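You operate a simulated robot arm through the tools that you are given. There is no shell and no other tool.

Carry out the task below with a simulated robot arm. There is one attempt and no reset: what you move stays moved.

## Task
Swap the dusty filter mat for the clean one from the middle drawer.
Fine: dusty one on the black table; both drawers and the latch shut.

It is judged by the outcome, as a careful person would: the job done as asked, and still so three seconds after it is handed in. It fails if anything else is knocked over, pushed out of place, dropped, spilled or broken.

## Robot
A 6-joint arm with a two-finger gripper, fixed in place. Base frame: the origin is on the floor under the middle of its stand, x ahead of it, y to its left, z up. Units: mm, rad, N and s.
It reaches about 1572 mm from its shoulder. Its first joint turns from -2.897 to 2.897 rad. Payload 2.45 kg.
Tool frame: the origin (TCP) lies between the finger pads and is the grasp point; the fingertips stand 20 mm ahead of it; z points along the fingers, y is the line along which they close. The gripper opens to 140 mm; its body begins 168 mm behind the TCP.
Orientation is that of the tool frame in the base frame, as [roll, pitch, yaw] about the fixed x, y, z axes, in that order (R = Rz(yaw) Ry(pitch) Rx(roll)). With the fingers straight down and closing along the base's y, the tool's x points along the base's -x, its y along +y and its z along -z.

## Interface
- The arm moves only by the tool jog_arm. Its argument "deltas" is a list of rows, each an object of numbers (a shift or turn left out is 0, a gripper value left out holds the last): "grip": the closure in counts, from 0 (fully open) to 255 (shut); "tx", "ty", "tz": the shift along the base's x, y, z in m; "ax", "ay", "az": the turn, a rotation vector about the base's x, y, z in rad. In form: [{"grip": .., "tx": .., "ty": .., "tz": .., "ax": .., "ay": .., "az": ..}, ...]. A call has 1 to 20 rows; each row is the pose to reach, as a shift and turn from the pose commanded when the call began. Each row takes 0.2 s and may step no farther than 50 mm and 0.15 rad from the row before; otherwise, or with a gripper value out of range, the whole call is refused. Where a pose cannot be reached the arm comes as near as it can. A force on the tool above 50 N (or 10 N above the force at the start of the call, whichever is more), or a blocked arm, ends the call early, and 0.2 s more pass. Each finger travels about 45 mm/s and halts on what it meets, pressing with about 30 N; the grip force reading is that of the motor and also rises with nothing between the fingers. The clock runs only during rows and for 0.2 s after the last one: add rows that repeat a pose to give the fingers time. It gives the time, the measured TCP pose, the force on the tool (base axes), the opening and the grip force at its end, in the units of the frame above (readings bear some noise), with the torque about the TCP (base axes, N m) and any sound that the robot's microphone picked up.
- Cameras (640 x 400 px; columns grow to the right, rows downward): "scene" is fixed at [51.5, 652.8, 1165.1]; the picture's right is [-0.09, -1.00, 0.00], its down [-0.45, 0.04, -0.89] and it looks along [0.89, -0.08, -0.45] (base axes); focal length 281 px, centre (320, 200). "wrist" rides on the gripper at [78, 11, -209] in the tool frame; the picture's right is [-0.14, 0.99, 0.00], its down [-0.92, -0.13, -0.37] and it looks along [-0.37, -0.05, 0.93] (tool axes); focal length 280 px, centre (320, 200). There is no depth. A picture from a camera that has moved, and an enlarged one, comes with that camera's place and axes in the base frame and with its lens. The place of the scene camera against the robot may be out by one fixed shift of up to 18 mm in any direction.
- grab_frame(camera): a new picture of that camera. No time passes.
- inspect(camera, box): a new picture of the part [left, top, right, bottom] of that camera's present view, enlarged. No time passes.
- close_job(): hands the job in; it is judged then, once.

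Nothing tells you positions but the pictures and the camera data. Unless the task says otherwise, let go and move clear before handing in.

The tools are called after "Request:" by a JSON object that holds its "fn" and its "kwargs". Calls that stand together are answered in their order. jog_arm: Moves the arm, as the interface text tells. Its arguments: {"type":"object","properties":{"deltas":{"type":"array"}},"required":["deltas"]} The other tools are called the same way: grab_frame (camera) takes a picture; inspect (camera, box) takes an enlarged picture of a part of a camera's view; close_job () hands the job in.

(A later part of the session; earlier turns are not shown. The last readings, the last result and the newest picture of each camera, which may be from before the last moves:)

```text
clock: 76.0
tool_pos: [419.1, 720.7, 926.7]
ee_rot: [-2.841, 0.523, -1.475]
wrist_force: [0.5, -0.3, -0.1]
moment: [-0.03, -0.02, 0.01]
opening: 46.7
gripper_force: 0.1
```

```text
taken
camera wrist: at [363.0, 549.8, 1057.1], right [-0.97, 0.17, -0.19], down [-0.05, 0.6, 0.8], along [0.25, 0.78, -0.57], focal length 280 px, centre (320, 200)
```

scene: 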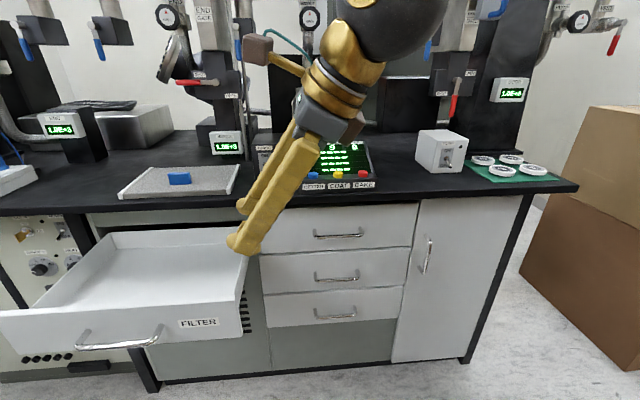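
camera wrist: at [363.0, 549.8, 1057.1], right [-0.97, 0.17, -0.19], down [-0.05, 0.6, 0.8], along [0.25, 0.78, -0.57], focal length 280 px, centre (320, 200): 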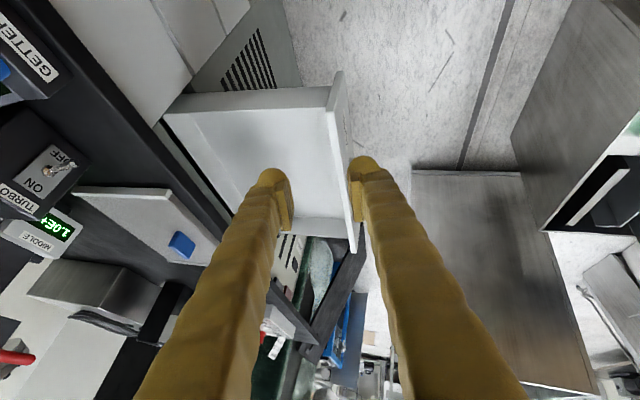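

The roll unwound fully and smoothly. Now I'll pitch the gripper up to point forward along +x with fingers closing vertically.

Request:
{"fn": "jog_arm", "kwargs": {"deltas": [{"ax": -0.0391, "ay": -0.1263, "az": -0.0412, "tx": -0.01}, {"ax": -0.0782, "ay": -0.2526, "az": -0.0824, "tx": -0.02}, {"ax": -0.1174, "ay": -0.3788, "az": -0.1237, "tx": -0.03}, {"ax": -0.1565, "ay": -0.505, "az": -0.1649, "tx": -0.04}, {"ax": -0.1957, "ay": -0.6313, "az": -0.2061, "tx": -0.05}, {"ax": -0.2348, "ay": -0.7576, "az": -0.2473, "tx": -0.06}, {"ax": -0.274, "ay": -0.8838, "az": -0.2885, "tx": -0.06}, {"ax": -0.3131, "ay": -1.0101, "az": -0.3298, "tx": -0.06}, {"ax": -0.3523, "ay": -1.1363, "az": -0.371, "tx": -0.06}, {"ax": -0.3914, "ay": -1.2626, "az": -0.4122, "tx": -0.06}]}}

Request:
{"fn": "grab_frame", "kwargs": {"camera": "wrist"}}

```text
clock: 78.2
tool_pos: [358.2, 721.5, 928.9]
ee_rot: [-1.569, -0.004, -1.572]
wrist_force: [-0.4, -0.4, -0.8]
moment: [0.0, 0.0, -0.01]
opening: 46.5
gripper_force: 0.0
out of reach, approached as far as the arm can: row 1, 2
```

```text
taken
camera wrist: at [149.7, 643.7, 915.9], right [0.0, 0.13, -0.99], down [-0.37, 0.92, 0.12], along [0.93, 0.36, 0.05], focal length 280 px, centre (320, 200)
```

wrist: 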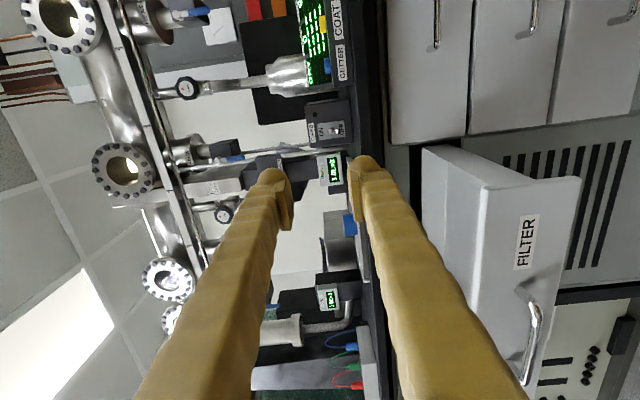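

Now in front of the stack, I'll move right and down to the level of the middle drawer's handle, keeping back from the bench.

Request:
{"fn": "jog_arm", "kwargs": {"deltas": [{"ty": -0.045}, {"ty": -0.09}, {"ty": -0.135, "tz": -0.02}, {"ty": -0.176, "tz": -0.04}, {"ty": -0.176, "tz": -0.085}, {"ty": -0.176, "tz": -0.13}, {"ty": -0.176, "tz": -0.175}, {"ty": -0.176, "tz": -0.22}, {"ty": -0.176, "tz": -0.265}, {"ty": -0.176, "tz": -0.31}, {"ty": -0.176, "tz": -0.34}]}}

Request:
{"fn": "grab_frame", "kwargs": {"camera": "wrist"}}

Request:
{"fn": "grab_frame", "kwargs": {"camera": "scene"}}

```text
clock: 80.6
tool_pos: [357.6, 548.3, 587.0]
ee_rot: [-1.571, -0.001, -1.572]
wrist_force: [0.6, 0.3, -0.5]
moment: [0.01, -0.02, 0.0]
opening: 46.3
gripper_force: 0.1
```

```text
taken
camera wrist: at [150.4, 469.5, 575.2], right [0.0, 0.14, -0.99], down [-0.37, 0.92, 0.13], along [0.93, 0.37, 0.05], focal length 280 px, centre (320, 200)
```

wrist: 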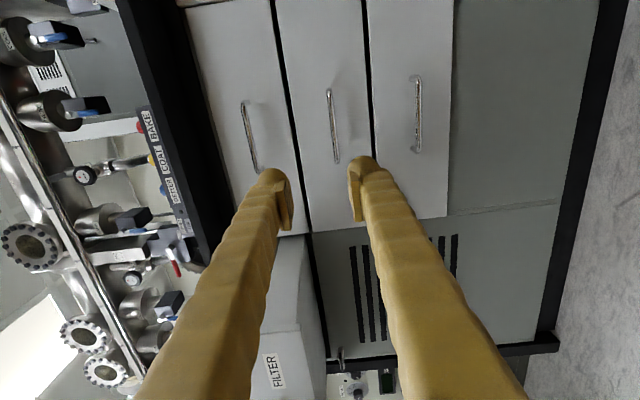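

```text
taken
```

scene: 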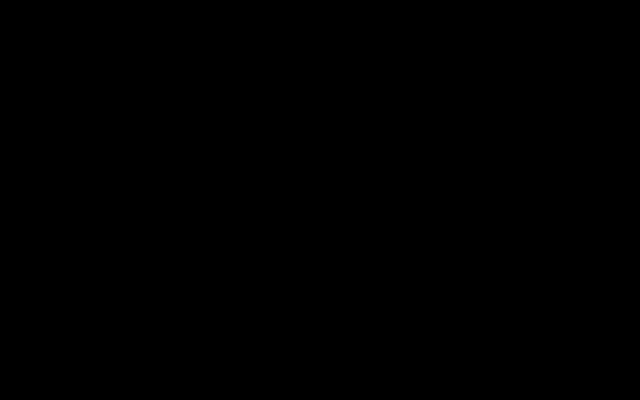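

The middle drawer's handle is centred around (677, 538, 560). I'll approach it, stopping short for a check.

Request:
{"fn": "jog_arm", "kwargs": {"deltas": [{"grip": 150, "tx": 0.03, "ty": -0.006, "tz": -0.027}, {"tx": 0.07, "ty": -0.006, "tz": -0.027}, {"tx": 0.11, "ty": -0.006, "tz": -0.027}, {"tx": 0.15, "ty": -0.006, "tz": -0.027}, {"tx": 0.19, "ty": -0.006, "tz": -0.027}, {"tx": 0.23, "ty": -0.006, "tz": -0.027}, {"tx": 0.26, "ty": -0.006, "tz": -0.027}]}}

Request:
{"fn": "inspect", "kwargs": {"camera": "wrist", "box": [220, 90, 420, 260]}}

```text
clock: 82.2
tool_pos: [618.8, 539.7, 560.3]
ee_rot: [-1.573, -0.004, -1.572]
wrist_force: [0.4, -0.4, 0.0]
moment: [-0.02, -0.02, -0.01]
opening: 57.6
gripper_force: 0.1
```

```text
2.35 times, centred on (320, 175) of wrist
camera zoom: at [410.6, 461.3, 548.8], right [0.0, 0.13, -0.99], down [-0.37, 0.92, 0.13], along [0.93, 0.37, 0.05], focal length 660 px, centre (320, 259)
```

zoom: 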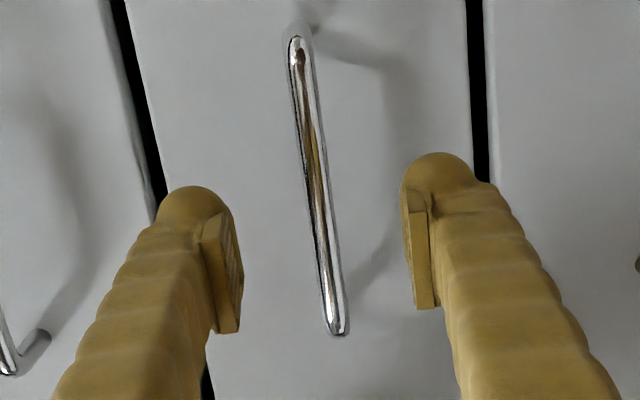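

Request:
{"fn": "jog_arm", "kwargs": {"deltas": [{"tx": 0.02, "ty": -0.002}, {"tx": 0.04, "ty": -0.002}, {"tx": 0.052, "ty": -0.002}, {"tx": 0.052, "ty": -0.002, "grip": 255}, {"tx": 0.052, "ty": -0.002}, {"tx": 0.052, "ty": -0.002}, {"tx": 0.052, "ty": -0.002}, {"tx": 0.052, "ty": -0.002}]}}

Request:
{"fn": "inspect", "kwargs": {"camera": "wrist", "box": [220, 90, 420, 260]}}

```text
clock: 84.0
tool_pos: [671.0, 538.3, 561.8]
ee_rot: [-1.57, 0.0, -1.571]
wrist_force: [0.1, -3.5, 14.6]
moment: [0.85, -0.11, -0.09]
opening: 10.6
gripper_force: 37.6
```

```text
2.35 times, centred on (320, 175) of wrist
camera zoom: at [461.9, 460.0, 548.9], right [0.0, 0.14, -0.99], down [-0.37, 0.92, 0.13], along [0.93, 0.36, 0.05], focal length 660 px, centre (320, 259)
```

zoom: 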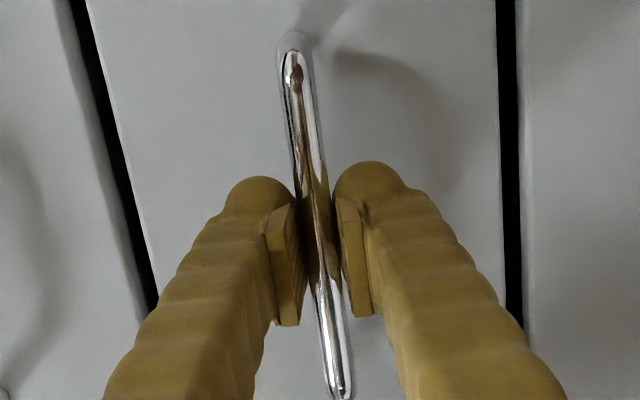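

The bar is held. Now pulling the middle drawer straight back.

Request:
{"fn": "jog_arm", "kwargs": {"deltas": [{"tx": -0.01, "tz": 0.001}, {"tx": -0.025, "tz": 0.001}, {"tx": -0.045, "tz": 0.001}, {"tx": -0.065, "tz": 0.001}, {"tx": -0.085, "tz": 0.001}, {"tx": -0.105, "tz": 0.001}, {"tx": -0.125, "tz": 0.001}, {"tx": -0.145, "tz": 0.001}, {"tx": -0.165, "tz": 0.001}, {"tx": -0.185, "tz": 0.001}, {"tx": -0.205, "tz": 0.001}, {"tx": -0.225, "tz": 0.001}, {"tx": -0.235, "tz": 0.001}]}}

Request:
{"fn": "grab_frame", "kwargs": {"camera": "wrist"}}

```text
clock: 86.8
tool_pos: [435.0, 538.0, 561.1]
ee_rot: [-1.569, -0.003, -1.57]
wrist_force: [-1.9, -18.1, -7.1]
moment: [0.83, 0.05, -0.12]
opening: 10.4
gripper_force: 38.2
```

```text
taken
camera wrist: at [226.4, 460.2, 549.3], right [0.0, 0.13, -0.99], down [-0.37, 0.92, 0.12], along [0.93, 0.36, 0.05], focal length 280 px, centre (320, 200)
```

wrist: 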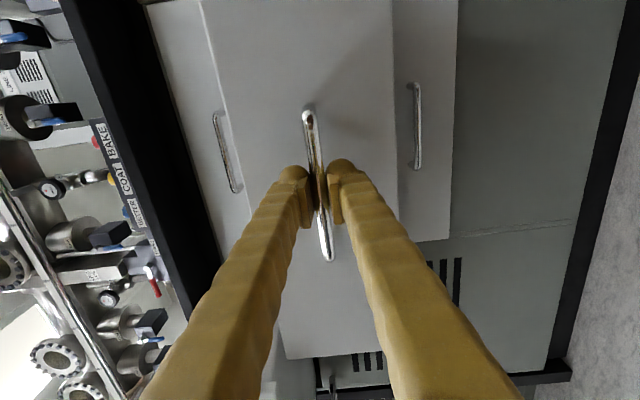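

Request:
{"fn": "jog_arm", "kwargs": {"deltas": [{"tx": -0.008, "ty": 0.001}, {"tx": -0.014, "ty": 0.001}]}}

Request:
{"fn": "grab_frame", "kwargs": {"camera": "scene"}}

```text
clock: 87.4
tool_pos: [421.7, 538.9, 561.0]
ee_rot: [-1.57, -0.004, -1.572]
wrist_force: [-0.4, -24.7, -11.5]
moment: [0.81, 0.08, -0.23]
opening: 10.4
gripper_force: 37.5
```

```text
taken
```

scene: 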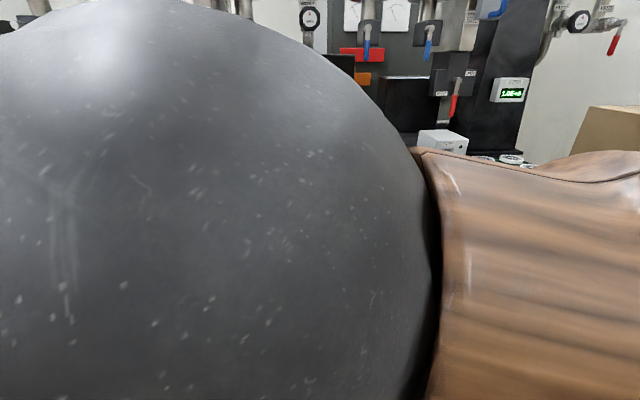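

Request:
{"fn": "jog_arm", "kwargs": {"deltas": [{"tx": -0.006, "ty": -0.003}, {"tx": -0.012, "ty": -0.003}]}}

Request:
{"fn": "grab_frame", "kwargs": {"camera": "wrist"}}

```text
clock: 88.0
tool_pos: [408.4, 537.6, 561.0]
ee_rot: [-1.57, 0.0, -1.568]
wrist_force: [1.8, 26.1, -11.4]
moment: [0.2, 0.08, 0.32]
opening: 10.3
gripper_force: 37.4
```

```text
taken
camera wrist: at [201.3, 459.4, 549.0], right [0.0, 0.14, -0.99], down [-0.37, 0.92, 0.13], along [0.93, 0.37, 0.05], focal length 280 px, centre (320, 200)
```

wrist: 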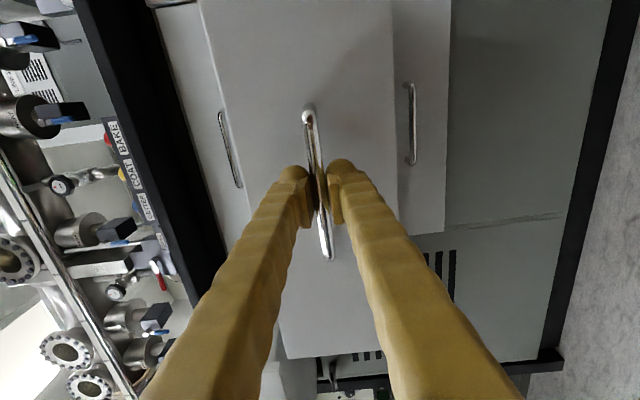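

Request:
{"fn": "jog_arm", "kwargs": {"deltas": [{"tx": -0.006, "ty": 0.0015}, {"tx": -0.012, "ty": 0.0015}]}}

```text
clock: 88.6
tool_pos: [398.3, 537.5, 560.9]
ee_rot: [-1.571, -0.004, -1.57]
wrist_force: [1.4, 9.1, 6.8]
moment: [0.84, -0.04, 0.5]
opening: 10.2
gripper_force: 37.1
```

The drawer is out about 273 mm. I'll release the bar, back off, rise, and pitch the gripper down so the wrist camera can see into the drawer.

Request:
{"fn": "jog_arm", "kwargs": {"deltas": [{"grip": 200}, {"grip": 160}, {"grip": 160, "tx": -0.02}, {"tx": -0.05}, {"tx": -0.07, "tz": 0.03}, {"tx": -0.07, "tz": 0.075}, {"tx": -0.07, "tz": 0.12}, {"tx": -0.07, "tz": 0.165}, {"tx": -0.07, "tz": 0.21}, {"tx": -0.07, "tz": 0.255}, {"tx": -0.06, "tz": 0.3}]}}

Request:
{"fn": "jog_arm", "kwargs": {"deltas": [{"ay": 0.12}, {"ay": 0.24, "tx": 0.01}, {"ay": 0.36, "tx": 0.02}, {"ay": 0.48, "tx": 0.03}, {"ay": 0.6, "tx": 0.04}, {"ay": 0.72, "tx": 0.05}, {"ay": 0.84, "tx": 0.06}, {"ay": 0.96, "tx": 0.07}]}}

Request:
{"fn": "grab_frame", "kwargs": {"camera": "wrist"}}

Request:
{"fn": "grab_frame", "kwargs": {"camera": "scene"}}

```text
clock: 91.0
tool_pos: [337.1, 536.0, 859.7]
ee_rot: [-1.571, -0.004, -1.571]
wrist_force: [0.2, -0.4, 0.4]
moment: [-0.01, 0.02, -0.03]
opening: 52.3
gripper_force: 0.0
```

```text
clock: 92.8
tool_pos: [408.1, 536.1, 862.4]
ee_rot: [-2.532, -0.002, -1.567]
wrist_force: [-1.2, 0.0, -0.1]
moment: [0.02, 0.02, -0.01]
opening: 52.2
gripper_force: 0.2
```

```text
taken
camera wrist: at [280.0, 458.9, 1025.7], right [-0.81, 0.13, -0.57], down [-0.11, 0.92, 0.37], along [0.57, 0.37, -0.73], focal length 280 px, centre (320, 200)
```

wrist: 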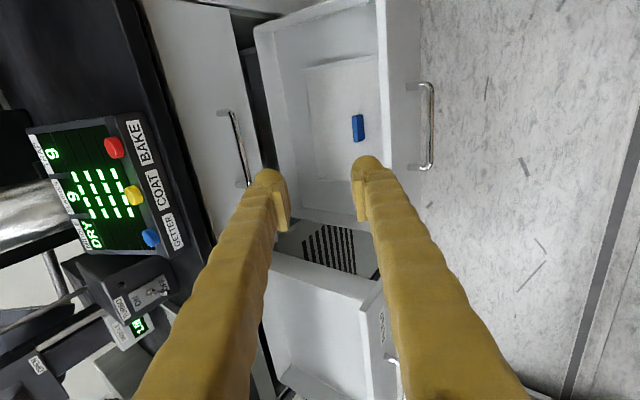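

```text
taken
```

scene: 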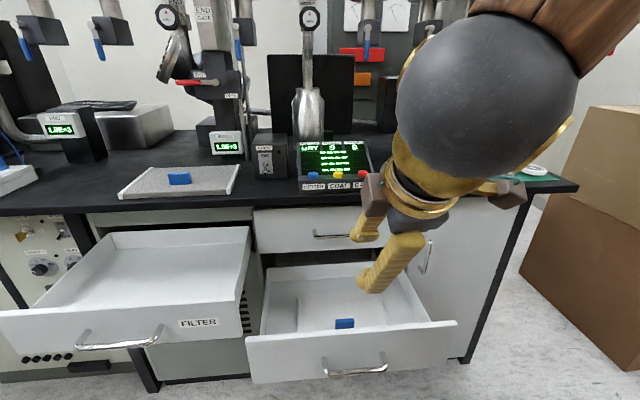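

The middle drawer is open and holds a white clean mat with a blue tab. Let me look closer.

Request:
{"fn": "inspect", "kwargs": {"camera": "scene", "box": [240, 250, 470, 390]}}

Request:
{"fn": "inspect", "kwargs": {"camera": "wrist", "box": [240, 0, 440, 240]}}

```text
2.78 times, centred on (355, 320) of scene
camera zoom: at [51.5, 652.8, 1165.1], right [-0.09, -1.0, 0.0], down [-0.45, 0.04, -0.89], along [0.89, -0.08, -0.45], focal length 781 px, centre (223, -134)
```

zoom: 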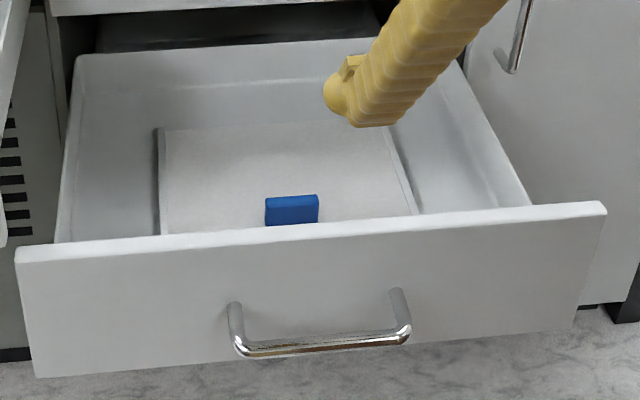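

```text
1.67 times, centred on (340, 120) of wrist
camera zoom: at [280.0, 458.9, 1025.7], right [-0.81, 0.13, -0.57], down [-0.11, 0.92, 0.37], along [0.57, 0.37, -0.73], focal length 467 px, centre (287, 333)
```

zoom: 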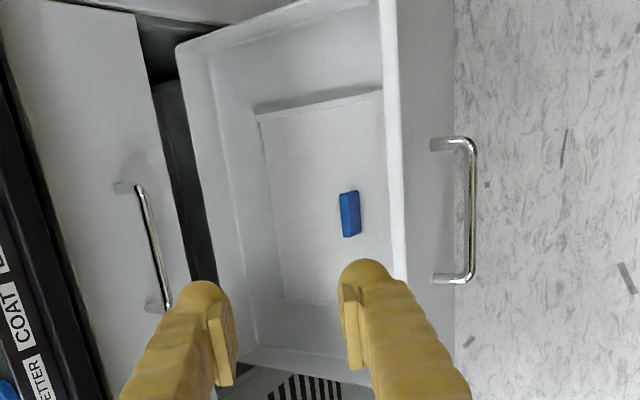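

The tab of the clean mat is near (531, 539, ~555). I'll tilt the gripper to the same 30° outward lean (closing along x) and come above it.

Request:
{"fn": "jog_arm", "kwargs": {"deltas": [{"ax": 0.0845, "ay": 0.0995, "az": 0.0267, "tx": 0.02, "ty": -0.008, "tz": -0.01}, {"ax": 0.169, "ay": 0.199, "az": 0.0533, "tx": 0.04, "ty": -0.016, "tz": -0.02}, {"ax": 0.2535, "ay": 0.2985, "az": 0.08, "tx": 0.06, "ty": -0.024, "tz": -0.03}, {"ax": 0.338, "ay": 0.398, "az": 0.1067, "tx": 0.08, "ty": -0.032, "tz": -0.04}, {"ax": 0.4225, "ay": 0.4975, "az": 0.1333, "tx": 0.1, "ty": -0.04, "tz": -0.06}, {"ax": 0.507, "ay": 0.597, "az": 0.16, "tx": 0.122, "ty": -0.047, "tz": -0.08}, {"ax": 0.507, "ay": 0.597, "az": 0.16, "tx": 0.122, "ty": -0.047, "tz": -0.12}]}}

Request:
{"fn": "grab_frame", "kwargs": {"camera": "wrist"}}

Request:
{"fn": "grab_frame", "kwargs": {"camera": "scene"}}

```text
clock: 94.6
tool_pos: [489.4, 430.9, 717.0]
ee_rot: [2.994, 0.314, -1.598]
wrist_force: [0.6, 1.2, -0.2]
moment: [-0.01, 0.01, -0.02]
opening: 52.4
gripper_force: 0.1
out of reach, approached as far as the arm can: row 4, 5
stopped in row 7: the arm was blocked; the commanded pose is now the measured one
```

```text
taken
camera wrist: at [505.9, 290.4, 888.8], right [-0.98, 0.11, 0.18], down [0.2, 0.76, 0.61], along [-0.07, 0.64, -0.77], focal length 280 px, centre (320, 200)
```

wrist: 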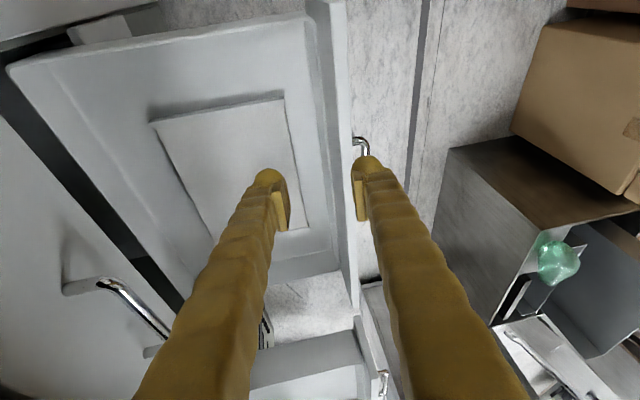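

```text
taken
```

scene: 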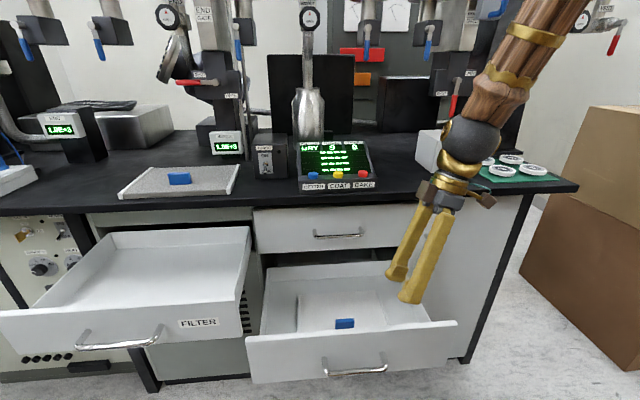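

The arm got caught mid-way near a joint limit (no contact forces). I'll try a small correction from here toward the desired pose and see whether it is reachable.

Request:
{"fn": "jog_arm", "kwargs": {"deltas": [{"tx": 0.01, "ty": 0.012, "tz": 0.01, "ax": 0.05, "ay": -0.035, "az": -0.008}, {"tx": 0.02, "ty": 0.025, "tz": 0.02, "ax": 0.1, "ay": -0.07, "az": -0.016}]}}

Request:
{"fn": "grab_frame", "kwargs": {"camera": "scene"}}

```text
clock: 95.2
tool_pos: [508.9, 453.6, 734.8]
ee_rot: [3.066, 0.418, -1.589]
wrist_force: [-0.5, -0.4, 0.0]
moment: [-0.01, 0.01, -0.01]
opening: 52.3
gripper_force: 0.0
```

```text
taken
```

scene: 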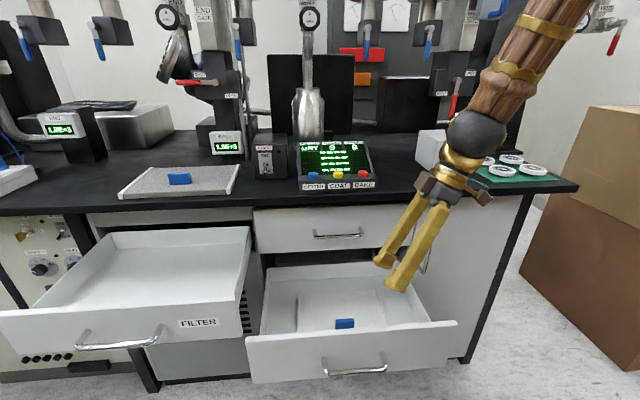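

That worked. I'll continue to the pre-grasp pose.

Request:
{"fn": "jog_arm", "kwargs": {"deltas": [{"tx": 0.01, "ty": 0.012, "tz": 0.0, "ax": 0.05, "ay": -0.034, "az": -0.008}, {"tx": 0.022, "ty": 0.025, "tz": -0.01, "ax": 0.107, "ay": -0.068, "az": -0.017}, {"tx": 0.022, "ty": 0.035, "tz": -0.03, "ax": 0.107, "ay": -0.068, "az": -0.017}]}}

Request:
{"fn": "grab_frame", "kwargs": {"camera": "wrist"}}

Request:
{"fn": "grab_frame", "kwargs": {"camera": "scene"}}

```text
clock: 96.0
tool_pos: [531.0, 489.2, 706.1]
ee_rot: [-3.139, 0.526, -1.571]
wrist_force: [-0.1, -0.3, 0.0]
moment: [-0.03, 0.0, -0.01]
opening: 52.4
gripper_force: 0.1
```

```text
taken
camera wrist: at [520.4, 317.8, 846.0], right [-0.99, 0.12, 0.07], down [0.13, 0.61, 0.78], along [0.05, 0.78, -0.62], focal length 280 px, centre (320, 200)
```

wrist: 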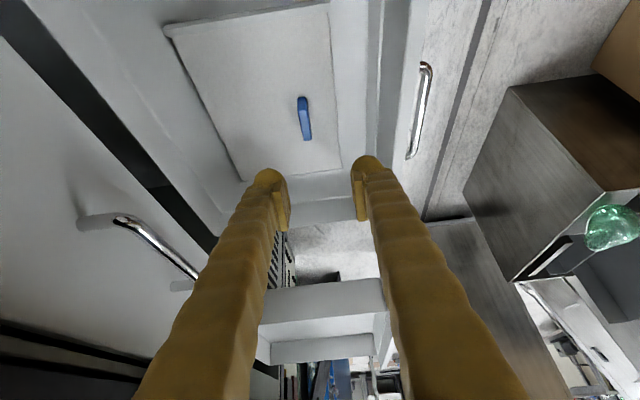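

```text
taken
```

scene: 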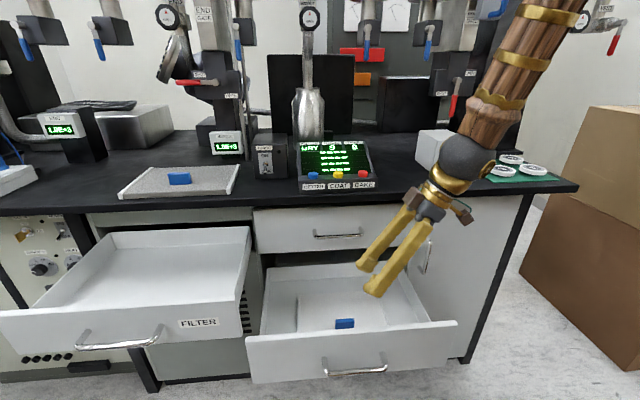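

The pose is exact now. The tab is near (544, 537, ~535). I'll come down closer and check.

Request:
{"fn": "jog_arm", "kwargs": {"deltas": [{"tx": 0.005, "ty": 0.01, "tz": -0.03}, {"tx": 0.01, "ty": 0.018, "tz": -0.06}, {"tx": 0.013, "ty": 0.026, "tz": -0.09}, {"tx": 0.013, "ty": 0.03, "tz": -0.1}]}}

Request:
{"fn": "grab_frame", "kwargs": {"camera": "wrist"}}

Request:
{"fn": "inspect", "kwargs": {"camera": "scene", "box": [240, 230, 470, 390]}}

```text
clock: 97.0
tool_pos: [545.4, 520.8, 606.6]
ee_rot: [3.141, 0.526, -1.57]
wrist_force: [0.3, 0.5, -0.4]
moment: [0.02, -0.01, 0.01]
opening: 51.9
gripper_force: 0.1
```

```text
taken
camera wrist: at [534.4, 347.8, 746.9], right [-0.99, 0.12, 0.07], down [0.13, 0.61, 0.78], along [0.05, 0.78, -0.62], focal length 280 px, centre (320, 200)
```

wrist: 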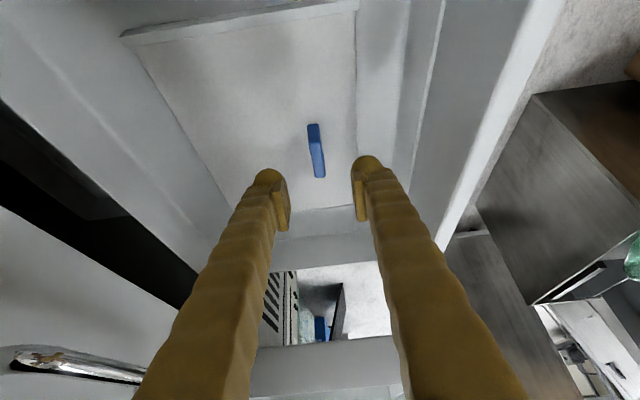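

```text
2.50 times, centred on (355, 310) of scene
camera zoom: at [51.5, 652.8, 1165.1], right [-0.09, -1.0, 0.0], down [-0.45, 0.04, -0.89], along [0.89, -0.08, -0.45], focal length 702 px, centre (232, -75)
```

zoom: 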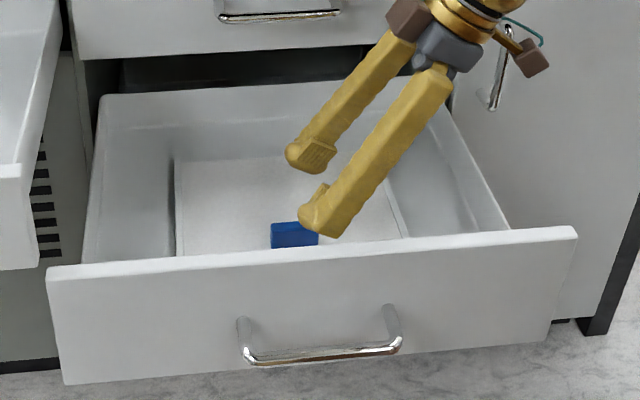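

Request:
{"fn": "jog_arm", "kwargs": {"deltas": [{"ty": 0.004, "tz": -0.015}, {"ty": 0.008, "tz": -0.028}, {"ty": 0.012, "tz": -0.038}]}}

Request:
{"fn": "inspect", "kwargs": {"camera": "wrist", "box": [220, 110, 420, 250]}}

Request:
{"fn": "inspect", "kwargs": {"camera": "scene", "box": [290, 260, 420, 345]}}

```text
clock: 97.8
tool_pos: [544.5, 531.2, 569.5]
ee_rot: [-3.141, 0.527, -1.572]
wrist_force: [0.1, 0.1, -0.4]
moment: [0.02, -0.01, 0.03]
opening: 52.1
gripper_force: 0.0
```

```text
2.86 times, centred on (320, 180) of wrist
camera zoom: at [533.9, 359.0, 710.0], right [-0.99, 0.12, 0.07], down [0.13, 0.61, 0.78], along [0.05, 0.78, -0.62], focal length 801 px, centre (320, 257)
```

zoom: 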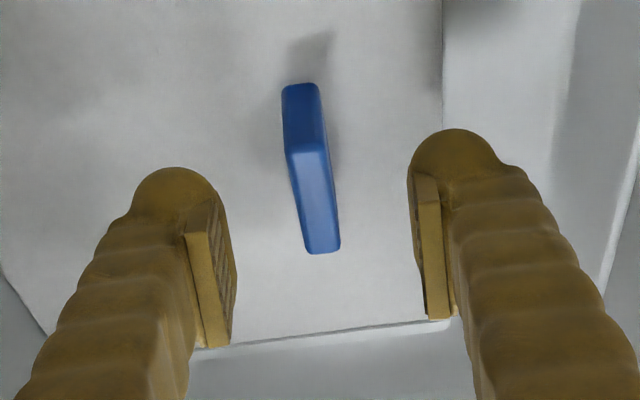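

```text
4.71 times, centred on (355, 302) of scene
camera zoom: at [51.5, 652.8, 1165.1], right [-0.09, -1.0, 0.0], down [-0.45, 0.04, -0.89], along [0.89, -0.08, -0.45], focal length 1321 px, centre (155, -282)
```

zoom: 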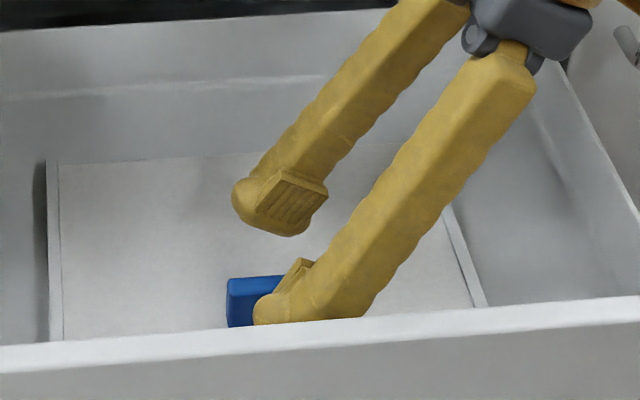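

The tab's top is about z≈555 with the mat at ≈528, right between the fingers. I'll lower the last 16 mm or so and close.

Request:
{"fn": "jog_arm", "kwargs": {"deltas": [{"tx": 0.001, "tz": -0.006}, {"tx": 0.001, "tz": -0.011}, {"tx": 0.001, "tz": -0.015}]}}

Request:
{"fn": "inspect", "kwargs": {"camera": "wrist", "box": [220, 110, 420, 250]}}

```text
clock: 98.6
tool_pos: [545.9, 529.9, 553.8]
ee_rot: [3.141, 0.526, -1.572]
wrist_force: [0.0, 0.1, 0.5]
moment: [-0.04, 0.01, 0.01]
opening: 52.0
gripper_force: 0.0
```

```text
2.86 times, centred on (320, 180) of wrist
camera zoom: at [535.0, 359.3, 693.8], right [-0.99, 0.12, 0.07], down [0.13, 0.61, 0.78], along [0.05, 0.78, -0.62], focal length 801 px, centre (320, 257)
```

zoom: 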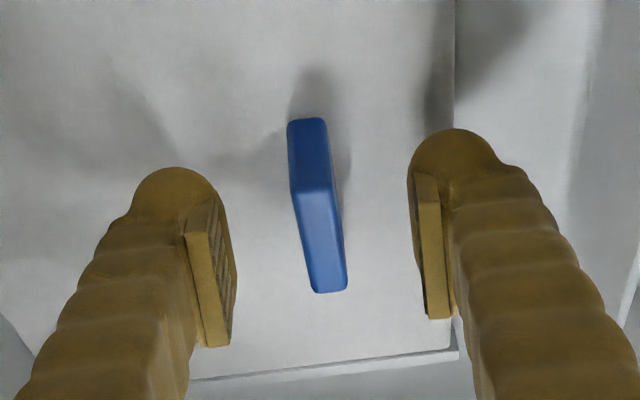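

Request:
{"fn": "jog_arm", "kwargs": {"deltas": [{"tz": -0.002}, {"tz": -0.004}]}}

```text
clock: 99.2
tool_pos: [545.7, 532.2, 549.3]
ee_rot: [3.142, 0.526, -1.573]
wrist_force: [-0.3, -0.5, 0.5]
moment: [0.02, -0.02, 0.0]
opening: 52.1
gripper_force: 0.0
```

Request:
{"fn": "jog_arm", "kwargs": {"deltas": [{"tz": -0.002}, {"tz": -0.004}]}}

Request:
{"fn": "inspect", "kwargs": {"camera": "wrist", "box": [220, 110, 420, 250]}}

Request:
{"fn": "inspect", "kwargs": {"camera": "scene", "box": [290, 260, 420, 345]}}

```text
clock: 99.8
tool_pos: [545.3, 531.6, 545.7]
ee_rot: [-3.142, 0.525, -1.573]
wrist_force: [-0.7, 0.1, 0.1]
moment: [-0.01, 0.01, 0.03]
opening: 52.2
gripper_force: 0.0
```

```text
2.86 times, centred on (320, 180) of wrist
camera zoom: at [535.0, 359.3, 685.2], right [-0.99, 0.12, 0.07], down [0.13, 0.61, 0.78], along [0.05, 0.78, -0.62], focal length 801 px, centre (320, 257)
```

zoom: 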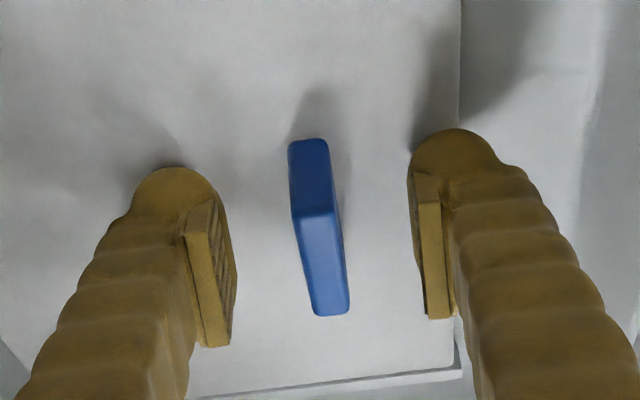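

```text
4.71 times, centred on (355, 302) of scene
camera zoom: at [51.5, 652.8, 1165.1], right [-0.09, -1.0, 0.0], down [-0.45, 0.04, -0.89], along [0.89, -0.08, -0.45], focal length 1321 px, centre (155, -282)
```

zoom: 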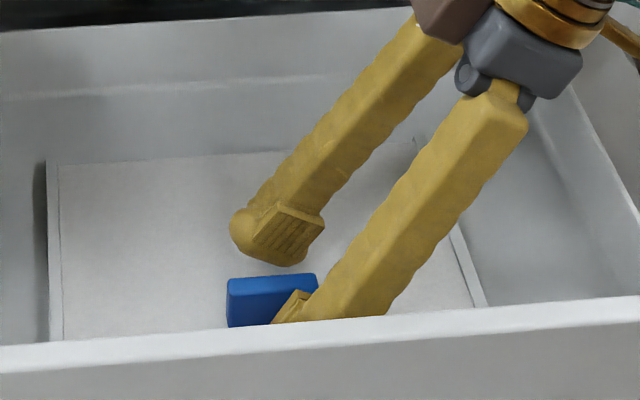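

No contact yet; comparing fingertip and tab in the scene view, the fingertips are only ~9 mm below the tab's top. I'll go lower in small steps and slightly toward +y.

Request:
{"fn": "jog_arm", "kwargs": {"deltas": [{"ty": 0.002, "tz": -0.003}, {"ty": 0.004, "tz": -0.006}, {"ty": 0.004, "tz": -0.009}]}}

Request:
{"fn": "inspect", "kwargs": {"camera": "wrist", "box": [220, 110, 420, 250]}}

Request:
{"fn": "inspect", "kwargs": {"camera": "scene", "box": [290, 260, 420, 345]}}

```text
clock: 100.5
tool_pos: [546.8, 535.4, 541.8]
ee_rot: [3.141, 0.525, -1.573]
wrist_force: [-0.9, -6.7, 20.3]
moment: [-0.28, -0.14, -0.02]
opening: 52.3
gripper_force: 0.0
stopped in row 3: the force on the tool passed its limit at 63 N (the readings are from after the stop); the commanded pose is now the measured one
```

```text
2.86 times, centred on (320, 180) of wrist
camera zoom: at [535.5, 362.6, 681.5], right [-0.99, 0.12, 0.07], down [0.13, 0.61, 0.78], along [0.05, 0.78, -0.62], focal length 801 px, centre (320, 257)
```

zoom: 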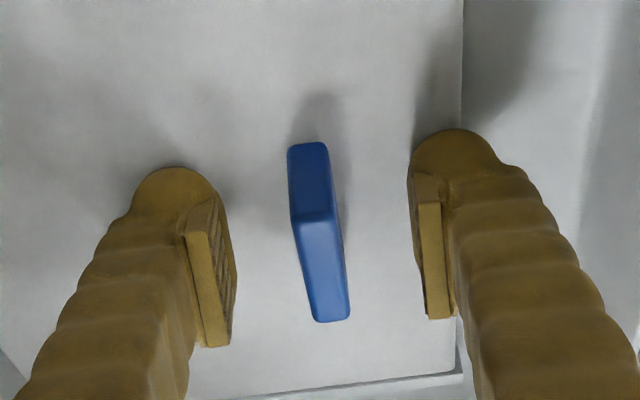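

```text
4.71 times, centred on (355, 302) of scene
camera zoom: at [51.5, 652.8, 1165.1], right [-0.09, -1.0, 0.0], down [-0.45, 0.04, -0.89], along [0.89, -0.08, -0.45], focal length 1321 px, centre (155, -282)
```

zoom: 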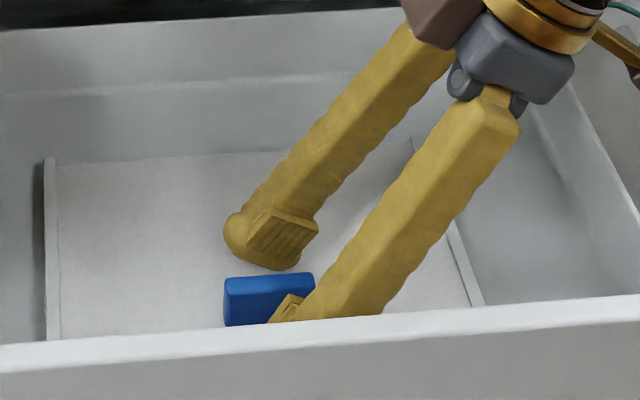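

The fingertips have reached the mat (as with the first one). I'll lift about 1.5 mm, centre on the tab and close fully.

Request:
{"fn": "jog_arm", "kwargs": {"deltas": [{"tz": 0.002}, {"tz": 0.002, "ty": 0.004}, {"tz": 0.001, "ty": 0.004}, {"tz": 0.001, "ty": 0.004, "grip": 255}, {"tz": 0.001, "ty": 0.004}, {"tz": 0.001, "ty": 0.004}, {"tz": 0.001, "ty": 0.004}, {"tz": 0.001, "ty": 0.004}]}}

Request:
{"fn": "inspect", "kwargs": {"camera": "wrist", "box": [220, 110, 420, 250]}}

```text
clock: 102.3
tool_pos: [546.0, 539.6, 540.8]
ee_rot: [3.14, 0.525, -1.572]
wrist_force: [-1.8, 9.0, 26.9]
moment: [0.28, 0.0, 0.08]
opening: 10.6
gripper_force: 29.8
```

```text
2.86 times, centred on (320, 180) of wrist
camera zoom: at [534.8, 367.1, 682.0], right [-0.99, 0.12, 0.07], down [0.13, 0.61, 0.78], along [0.05, 0.78, -0.62], focal length 801 px, centre (320, 257)
```

zoom: 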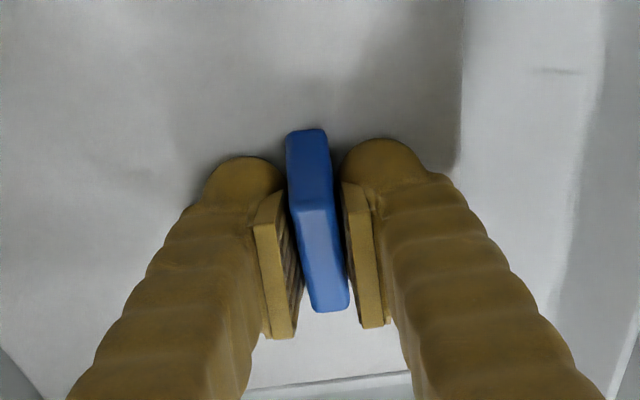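

The tab is held deep. I'll lift slowly and check.

Request:
{"fn": "jog_arm", "kwargs": {"deltas": [{"tz": 0.003}, {"tz": 0.006}, {"tz": 0.01}, {"tz": 0.014}, {"tz": 0.018}, {"tz": 0.018}]}}

Request:
{"fn": "grab_frame", "kwargs": {"camera": "wrist"}}

Request:
{"fn": "inspect", "kwargs": {"camera": "scene", "box": [240, 230, 470, 390]}}

```text
clock: 103.7
tool_pos: [546.4, 539.1, 558.6]
ee_rot: [3.141, 0.525, -1.572]
wrist_force: [0.9, 0.4, -0.8]
moment: [-0.02, 0.07, 0.02]
opening: 11.0
gripper_force: 30.1
```

```text
taken
camera wrist: at [535.4, 366.8, 699.8], right [-0.99, 0.12, 0.07], down [0.13, 0.61, 0.78], along [0.05, 0.78, -0.62], focal length 280 px, centre (320, 200)
```

wrist: 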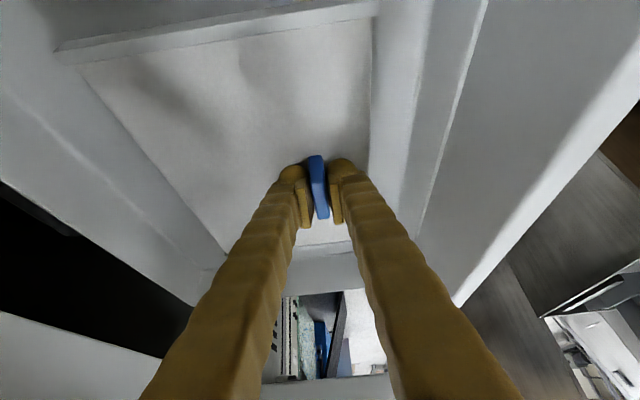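

```text
2.50 times, centred on (355, 310) of scene
camera zoom: at [51.5, 652.8, 1165.1], right [-0.09, -1.0, 0.0], down [-0.45, 0.04, -0.89], along [0.89, -0.08, -0.45], focal length 702 px, centre (232, -75)
```

zoom: 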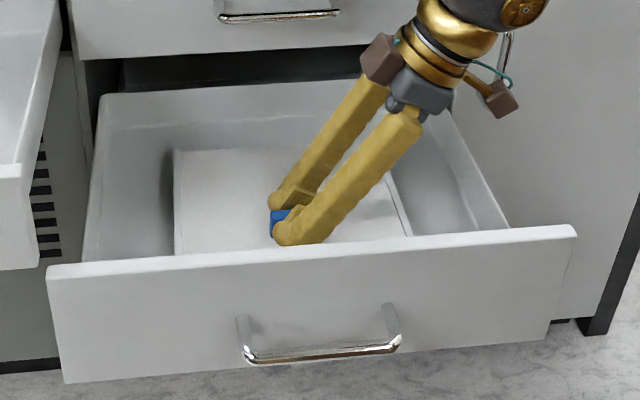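

The clean mat is up. I'll raise it slowly while drawing it forward, keeping it clear of the top drawer's handle and the bench edge.

Request:
{"fn": "jog_arm", "kwargs": {"deltas": [{"tz": 0.005}, {"tz": 0.01, "tx": -0.004}, {"tz": 0.016, "tx": -0.01}, {"tz": 0.022, "tx": -0.018}, {"tz": 0.03, "tx": -0.026}, {"tz": 0.038, "tx": -0.032}, {"tz": 0.05, "tx": -0.034}, {"tz": 0.064, "tx": -0.034}, {"tz": 0.08, "tx": -0.034}, {"tz": 0.096, "tx": -0.034}, {"tz": 0.112, "tx": -0.034}, {"tz": 0.12, "tx": -0.036}]}}

Request:
{"fn": "grab_frame", "kwargs": {"camera": "wrist"}}

Request:
{"fn": "grab_frame", "kwargs": {"camera": "scene"}}

```text
clock: 106.3
tool_pos: [510.0, 538.7, 680.6]
ee_rot: [3.14, 0.526, -1.574]
wrist_force: [0.1, 0.1, -2.1]
moment: [-0.01, 0.07, 0.01]
opening: 10.7
gripper_force: 30.1
```

```text
taken
camera wrist: at [499.6, 366.5, 820.6], right [-0.99, 0.12, 0.07], down [0.13, 0.61, 0.78], along [0.05, 0.78, -0.62], focal length 280 px, centre (320, 200)
```

wrist: 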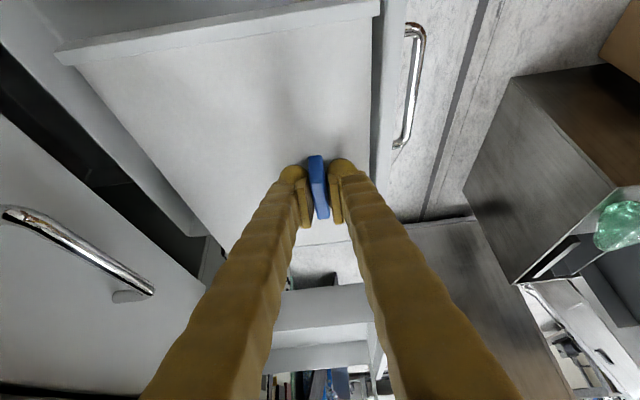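

```text
taken
```

scene: 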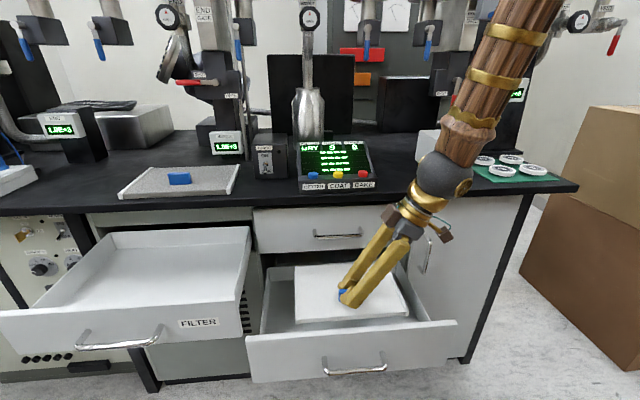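

The mat is level and above its drawer. Next: draw it forward further and raise to about z 820, then carry left to above the filter drawer.

Request:
{"fn": "jog_arm", "kwargs": {"deltas": [{"tx": -0.012, "tz": 0.006}, {"tx": -0.03, "tz": 0.012}, {"tx": -0.048, "tz": 0.025}, {"tx": -0.05, "tz": 0.045}, {"tx": -0.05, "tz": 0.07}, {"tx": -0.05, "tz": 0.095}, {"tx": -0.05, "tz": 0.12}, {"tx": -0.05, "tz": 0.14}, {"tx": -0.05, "tz": 0.145}]}}

Request:
{"fn": "grab_frame", "kwargs": {"camera": "scene"}}

```text
clock: 108.3
tool_pos: [458.8, 538.4, 824.7]
ee_rot: [3.14, 0.527, -1.574]
wrist_force: [0.1, 0.8, -1.1]
moment: [-0.01, 0.07, 0.0]
opening: 10.7
gripper_force: 29.7
```

```text
taken
```

scene: 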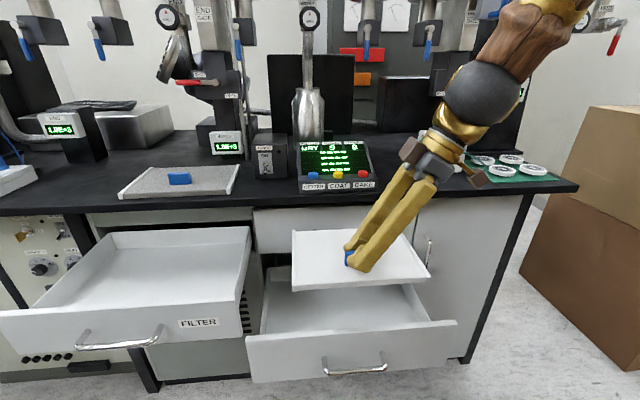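

Now carrying the clean mat to the left, above the filter drawer.

Request:
{"fn": "jog_arm", "kwargs": {"deltas": [{"ty": 0.025}, {"ty": 0.06}, {"ty": 0.095}, {"ty": 0.13}, {"ty": 0.165}, {"ty": 0.2}]}}

Request:
{"fn": "jog_arm", "kwargs": {"deltas": [{"ty": 0.03}, {"ty": 0.06}, {"ty": 0.09}, {"ty": 0.12}, {"ty": 0.15}, {"ty": 0.18}]}}

Request:
{"fn": "grab_frame", "kwargs": {"camera": "scene"}}

Request:
{"fn": "grab_frame", "kwargs": {"camera": "wrist"}}

```text
clock: 109.7
tool_pos: [459.4, 739.9, 823.8]
ee_rot: [3.14, 0.525, -1.572]
wrist_force: [0.3, -0.5, -0.9]
moment: [-0.02, 0.06, -0.02]
opening: 10.8
gripper_force: 30.2
```

```text
clock: 111.1
tool_pos: [459.1, 919.1, 825.8]
ee_rot: [3.14, 0.525, -1.572]
wrist_force: [0.0, 0.2, -1.6]
moment: [-0.04, 0.04, 0.01]
opening: 10.8
gripper_force: 29.3
```

```text
taken
```

scene: 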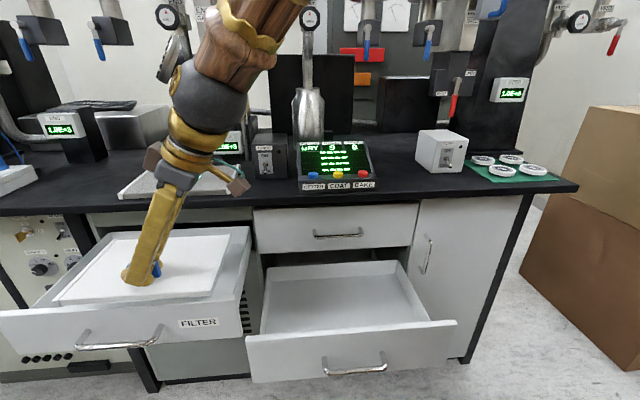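

```text
taken
camera wrist: at [449.4, 747.5, 966.3], right [-0.99, 0.12, 0.07], down [0.13, 0.61, 0.78], along [0.05, 0.78, -0.62], focal length 280 px, centre (320, 200)
```

wrist: 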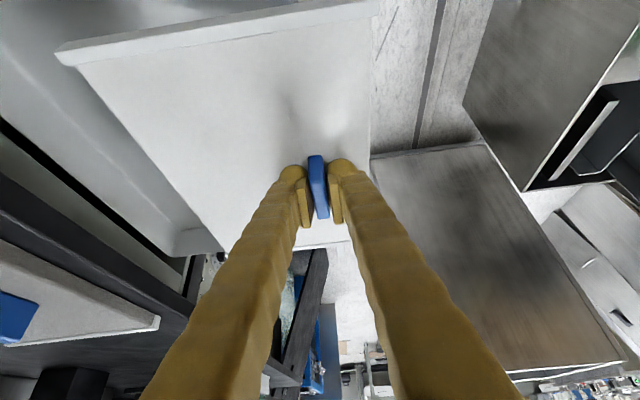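

Request:
{"fn": "jog_arm", "kwargs": {"deltas": [{"ty": 0.02}, {"ty": 0.04, "tz": -0.005}, {"ty": 0.062, "tz": -0.012}, {"ty": 0.062, "tx": 0.012, "tz": -0.015}, {"ty": 0.062, "tx": 0.03, "tz": -0.018}, {"ty": 0.062, "tx": 0.048, "tz": -0.02}, {"ty": 0.062, "tx": 0.052, "tz": -0.028}, {"ty": 0.062, "tx": 0.053, "tz": -0.04}, {"ty": 0.062, "tx": 0.055, "tz": -0.055}, {"ty": 0.062, "tx": 0.06, "tz": -0.07}, {"ty": 0.062, "tx": 0.063, "tz": -0.08}]}}

Request:
{"fn": "grab_frame", "kwargs": {"camera": "scene"}}

Request:
{"fn": "grab_frame", "kwargs": {"camera": "wrist"}}

```text
clock: 113.5
tool_pos: [522.7, 981.5, 744.4]
ee_rot: [3.139, 0.524, -1.572]
wrist_force: [0.6, 0.4, -0.1]
moment: [0.0, 0.03, -0.01]
opening: 10.8
gripper_force: 30.1
```

```text
taken
```

scene: 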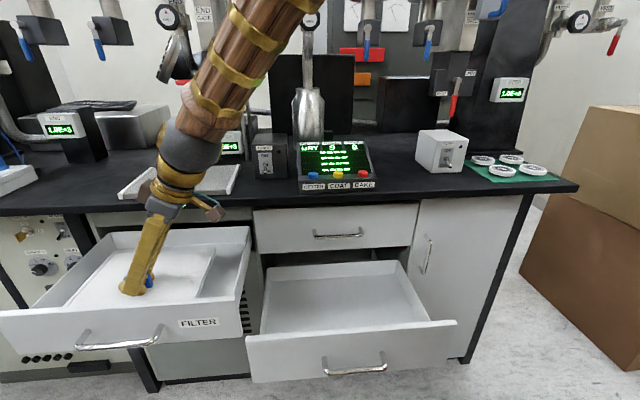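

```text
taken
camera wrist: at [512.7, 809.0, 885.5], right [-0.99, 0.12, 0.07], down [0.13, 0.61, 0.78], along [0.05, 0.78, -0.62], focal length 280 px, centre (320, 200)
```

wrist: 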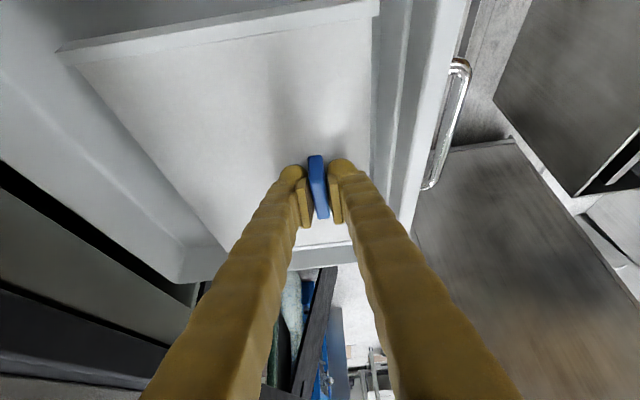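

The mat is inside the drawer walls. I'll lower it the rest of the way in small steps.

Request:
{"fn": "jog_arm", "kwargs": {"deltas": [{"tx": 0.006, "tz": -0.01}, {"tx": 0.012, "tz": -0.02}, {"tx": 0.016, "tz": -0.03}, {"tx": 0.016, "tz": -0.036}, {"tx": 0.016, "tz": -0.04}]}}

Request:
{"fn": "inspect", "kwargs": {"camera": "scene", "box": [0, 200, 260, 360]}}

```text
clock: 114.7
tool_pos: [538.9, 979.5, 704.1]
ee_rot: [3.14, 0.525, -1.571]
wrist_force: [0.1, 0.2, -0.9]
moment: [0.01, 0.05, 0.01]
opening: 11.0
gripper_force: 29.8
```

```text
2.46 times, centred on (130, 280) of scene
camera zoom: at [51.5, 652.8, 1165.1], right [-0.09, -1.0, 0.0], down [-0.45, 0.04, -0.89], along [0.89, -0.08, -0.45], focal length 691 px, centre (788, 3)
```

zoom: 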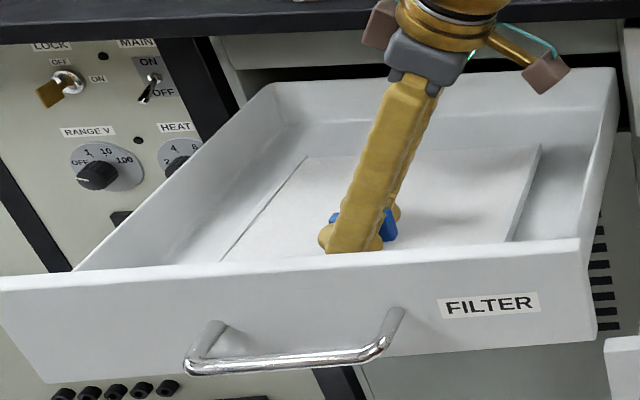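

Request:
{"fn": "jog_arm", "kwargs": {"deltas": [{"tz": -0.002}, {"tz": -0.004}, {"tz": -0.006}]}}

```text
clock: 115.5
tool_pos: [539.3, 980.8, 698.9]
ee_rot: [3.14, 0.525, -1.572]
wrist_force: [0.6, 0.4, 0.4]
moment: [-0.25, -0.03, 0.08]
opening: 10.7
gripper_force: 29.8
```

Contact is just beginning. A little further down, then release.

Request:
{"fn": "jog_arm", "kwargs": {"deltas": [{"tz": -0.0015}, {"tz": -0.003}]}}

```text
clock: 116.1
tool_pos: [540.0, 981.4, 696.9]
ee_rot: [-3.141, 0.529, -1.573]
wrist_force: [-1.2, -10.6, 30.6]
moment: [-0.08, 0.01, 0.04]
opening: 11.0
gripper_force: 29.9
```

The mat sits on the drawer floor. I'll ease off, open, and lift straight up.

Request:
{"fn": "jog_arm", "kwargs": {"deltas": [{"tz": 0.002}, {"tz": 0.002, "grip": 200}, {"tz": 0.002, "grip": 175}, {"tz": 0.002}, {"tz": 0.02}, {"tz": 0.05}, {"tz": 0.09}, {"tz": 0.13}]}}

Request:
{"fn": "grab_frame", "kwargs": {"camera": "wrist"}}

Request:
{"fn": "inspect", "kwargs": {"camera": "scene", "box": [0, 200, 260, 360]}}

```text
clock: 117.9
tool_pos: [537.4, 980.4, 826.0]
ee_rot: [3.138, 0.523, -1.574]
wrist_force: [0.4, -0.3, -0.4]
moment: [0.05, 0.04, 0.01]
opening: 44.2
gripper_force: 0.0
```

```text
taken
camera wrist: at [527.4, 809.5, 966.3], right [-0.99, 0.12, 0.07], down [0.13, 0.61, 0.78], along [0.05, 0.78, -0.62], focal length 280 px, centre (320, 200)
```

wrist: 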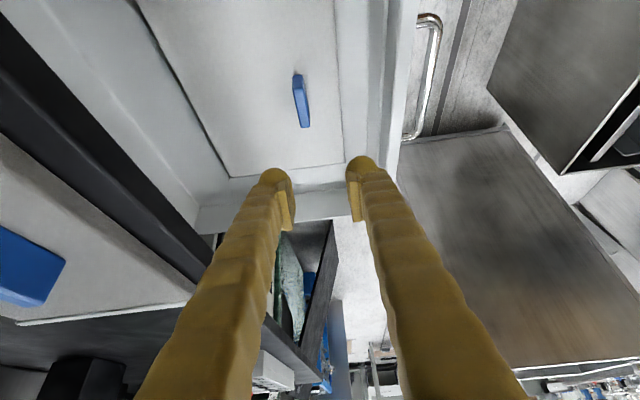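

```text
2.46 times, centred on (130, 280) of scene
camera zoom: at [51.5, 652.8, 1165.1], right [-0.09, -1.0, 0.0], down [-0.45, 0.04, -0.89], along [0.89, -0.08, -0.45], focal length 691 px, centre (788, 3)
```

zoom: 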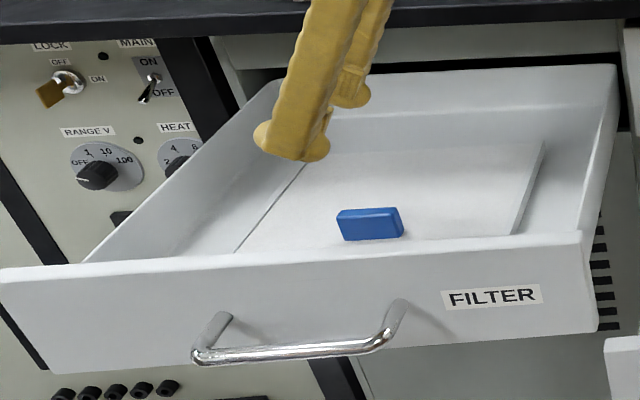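

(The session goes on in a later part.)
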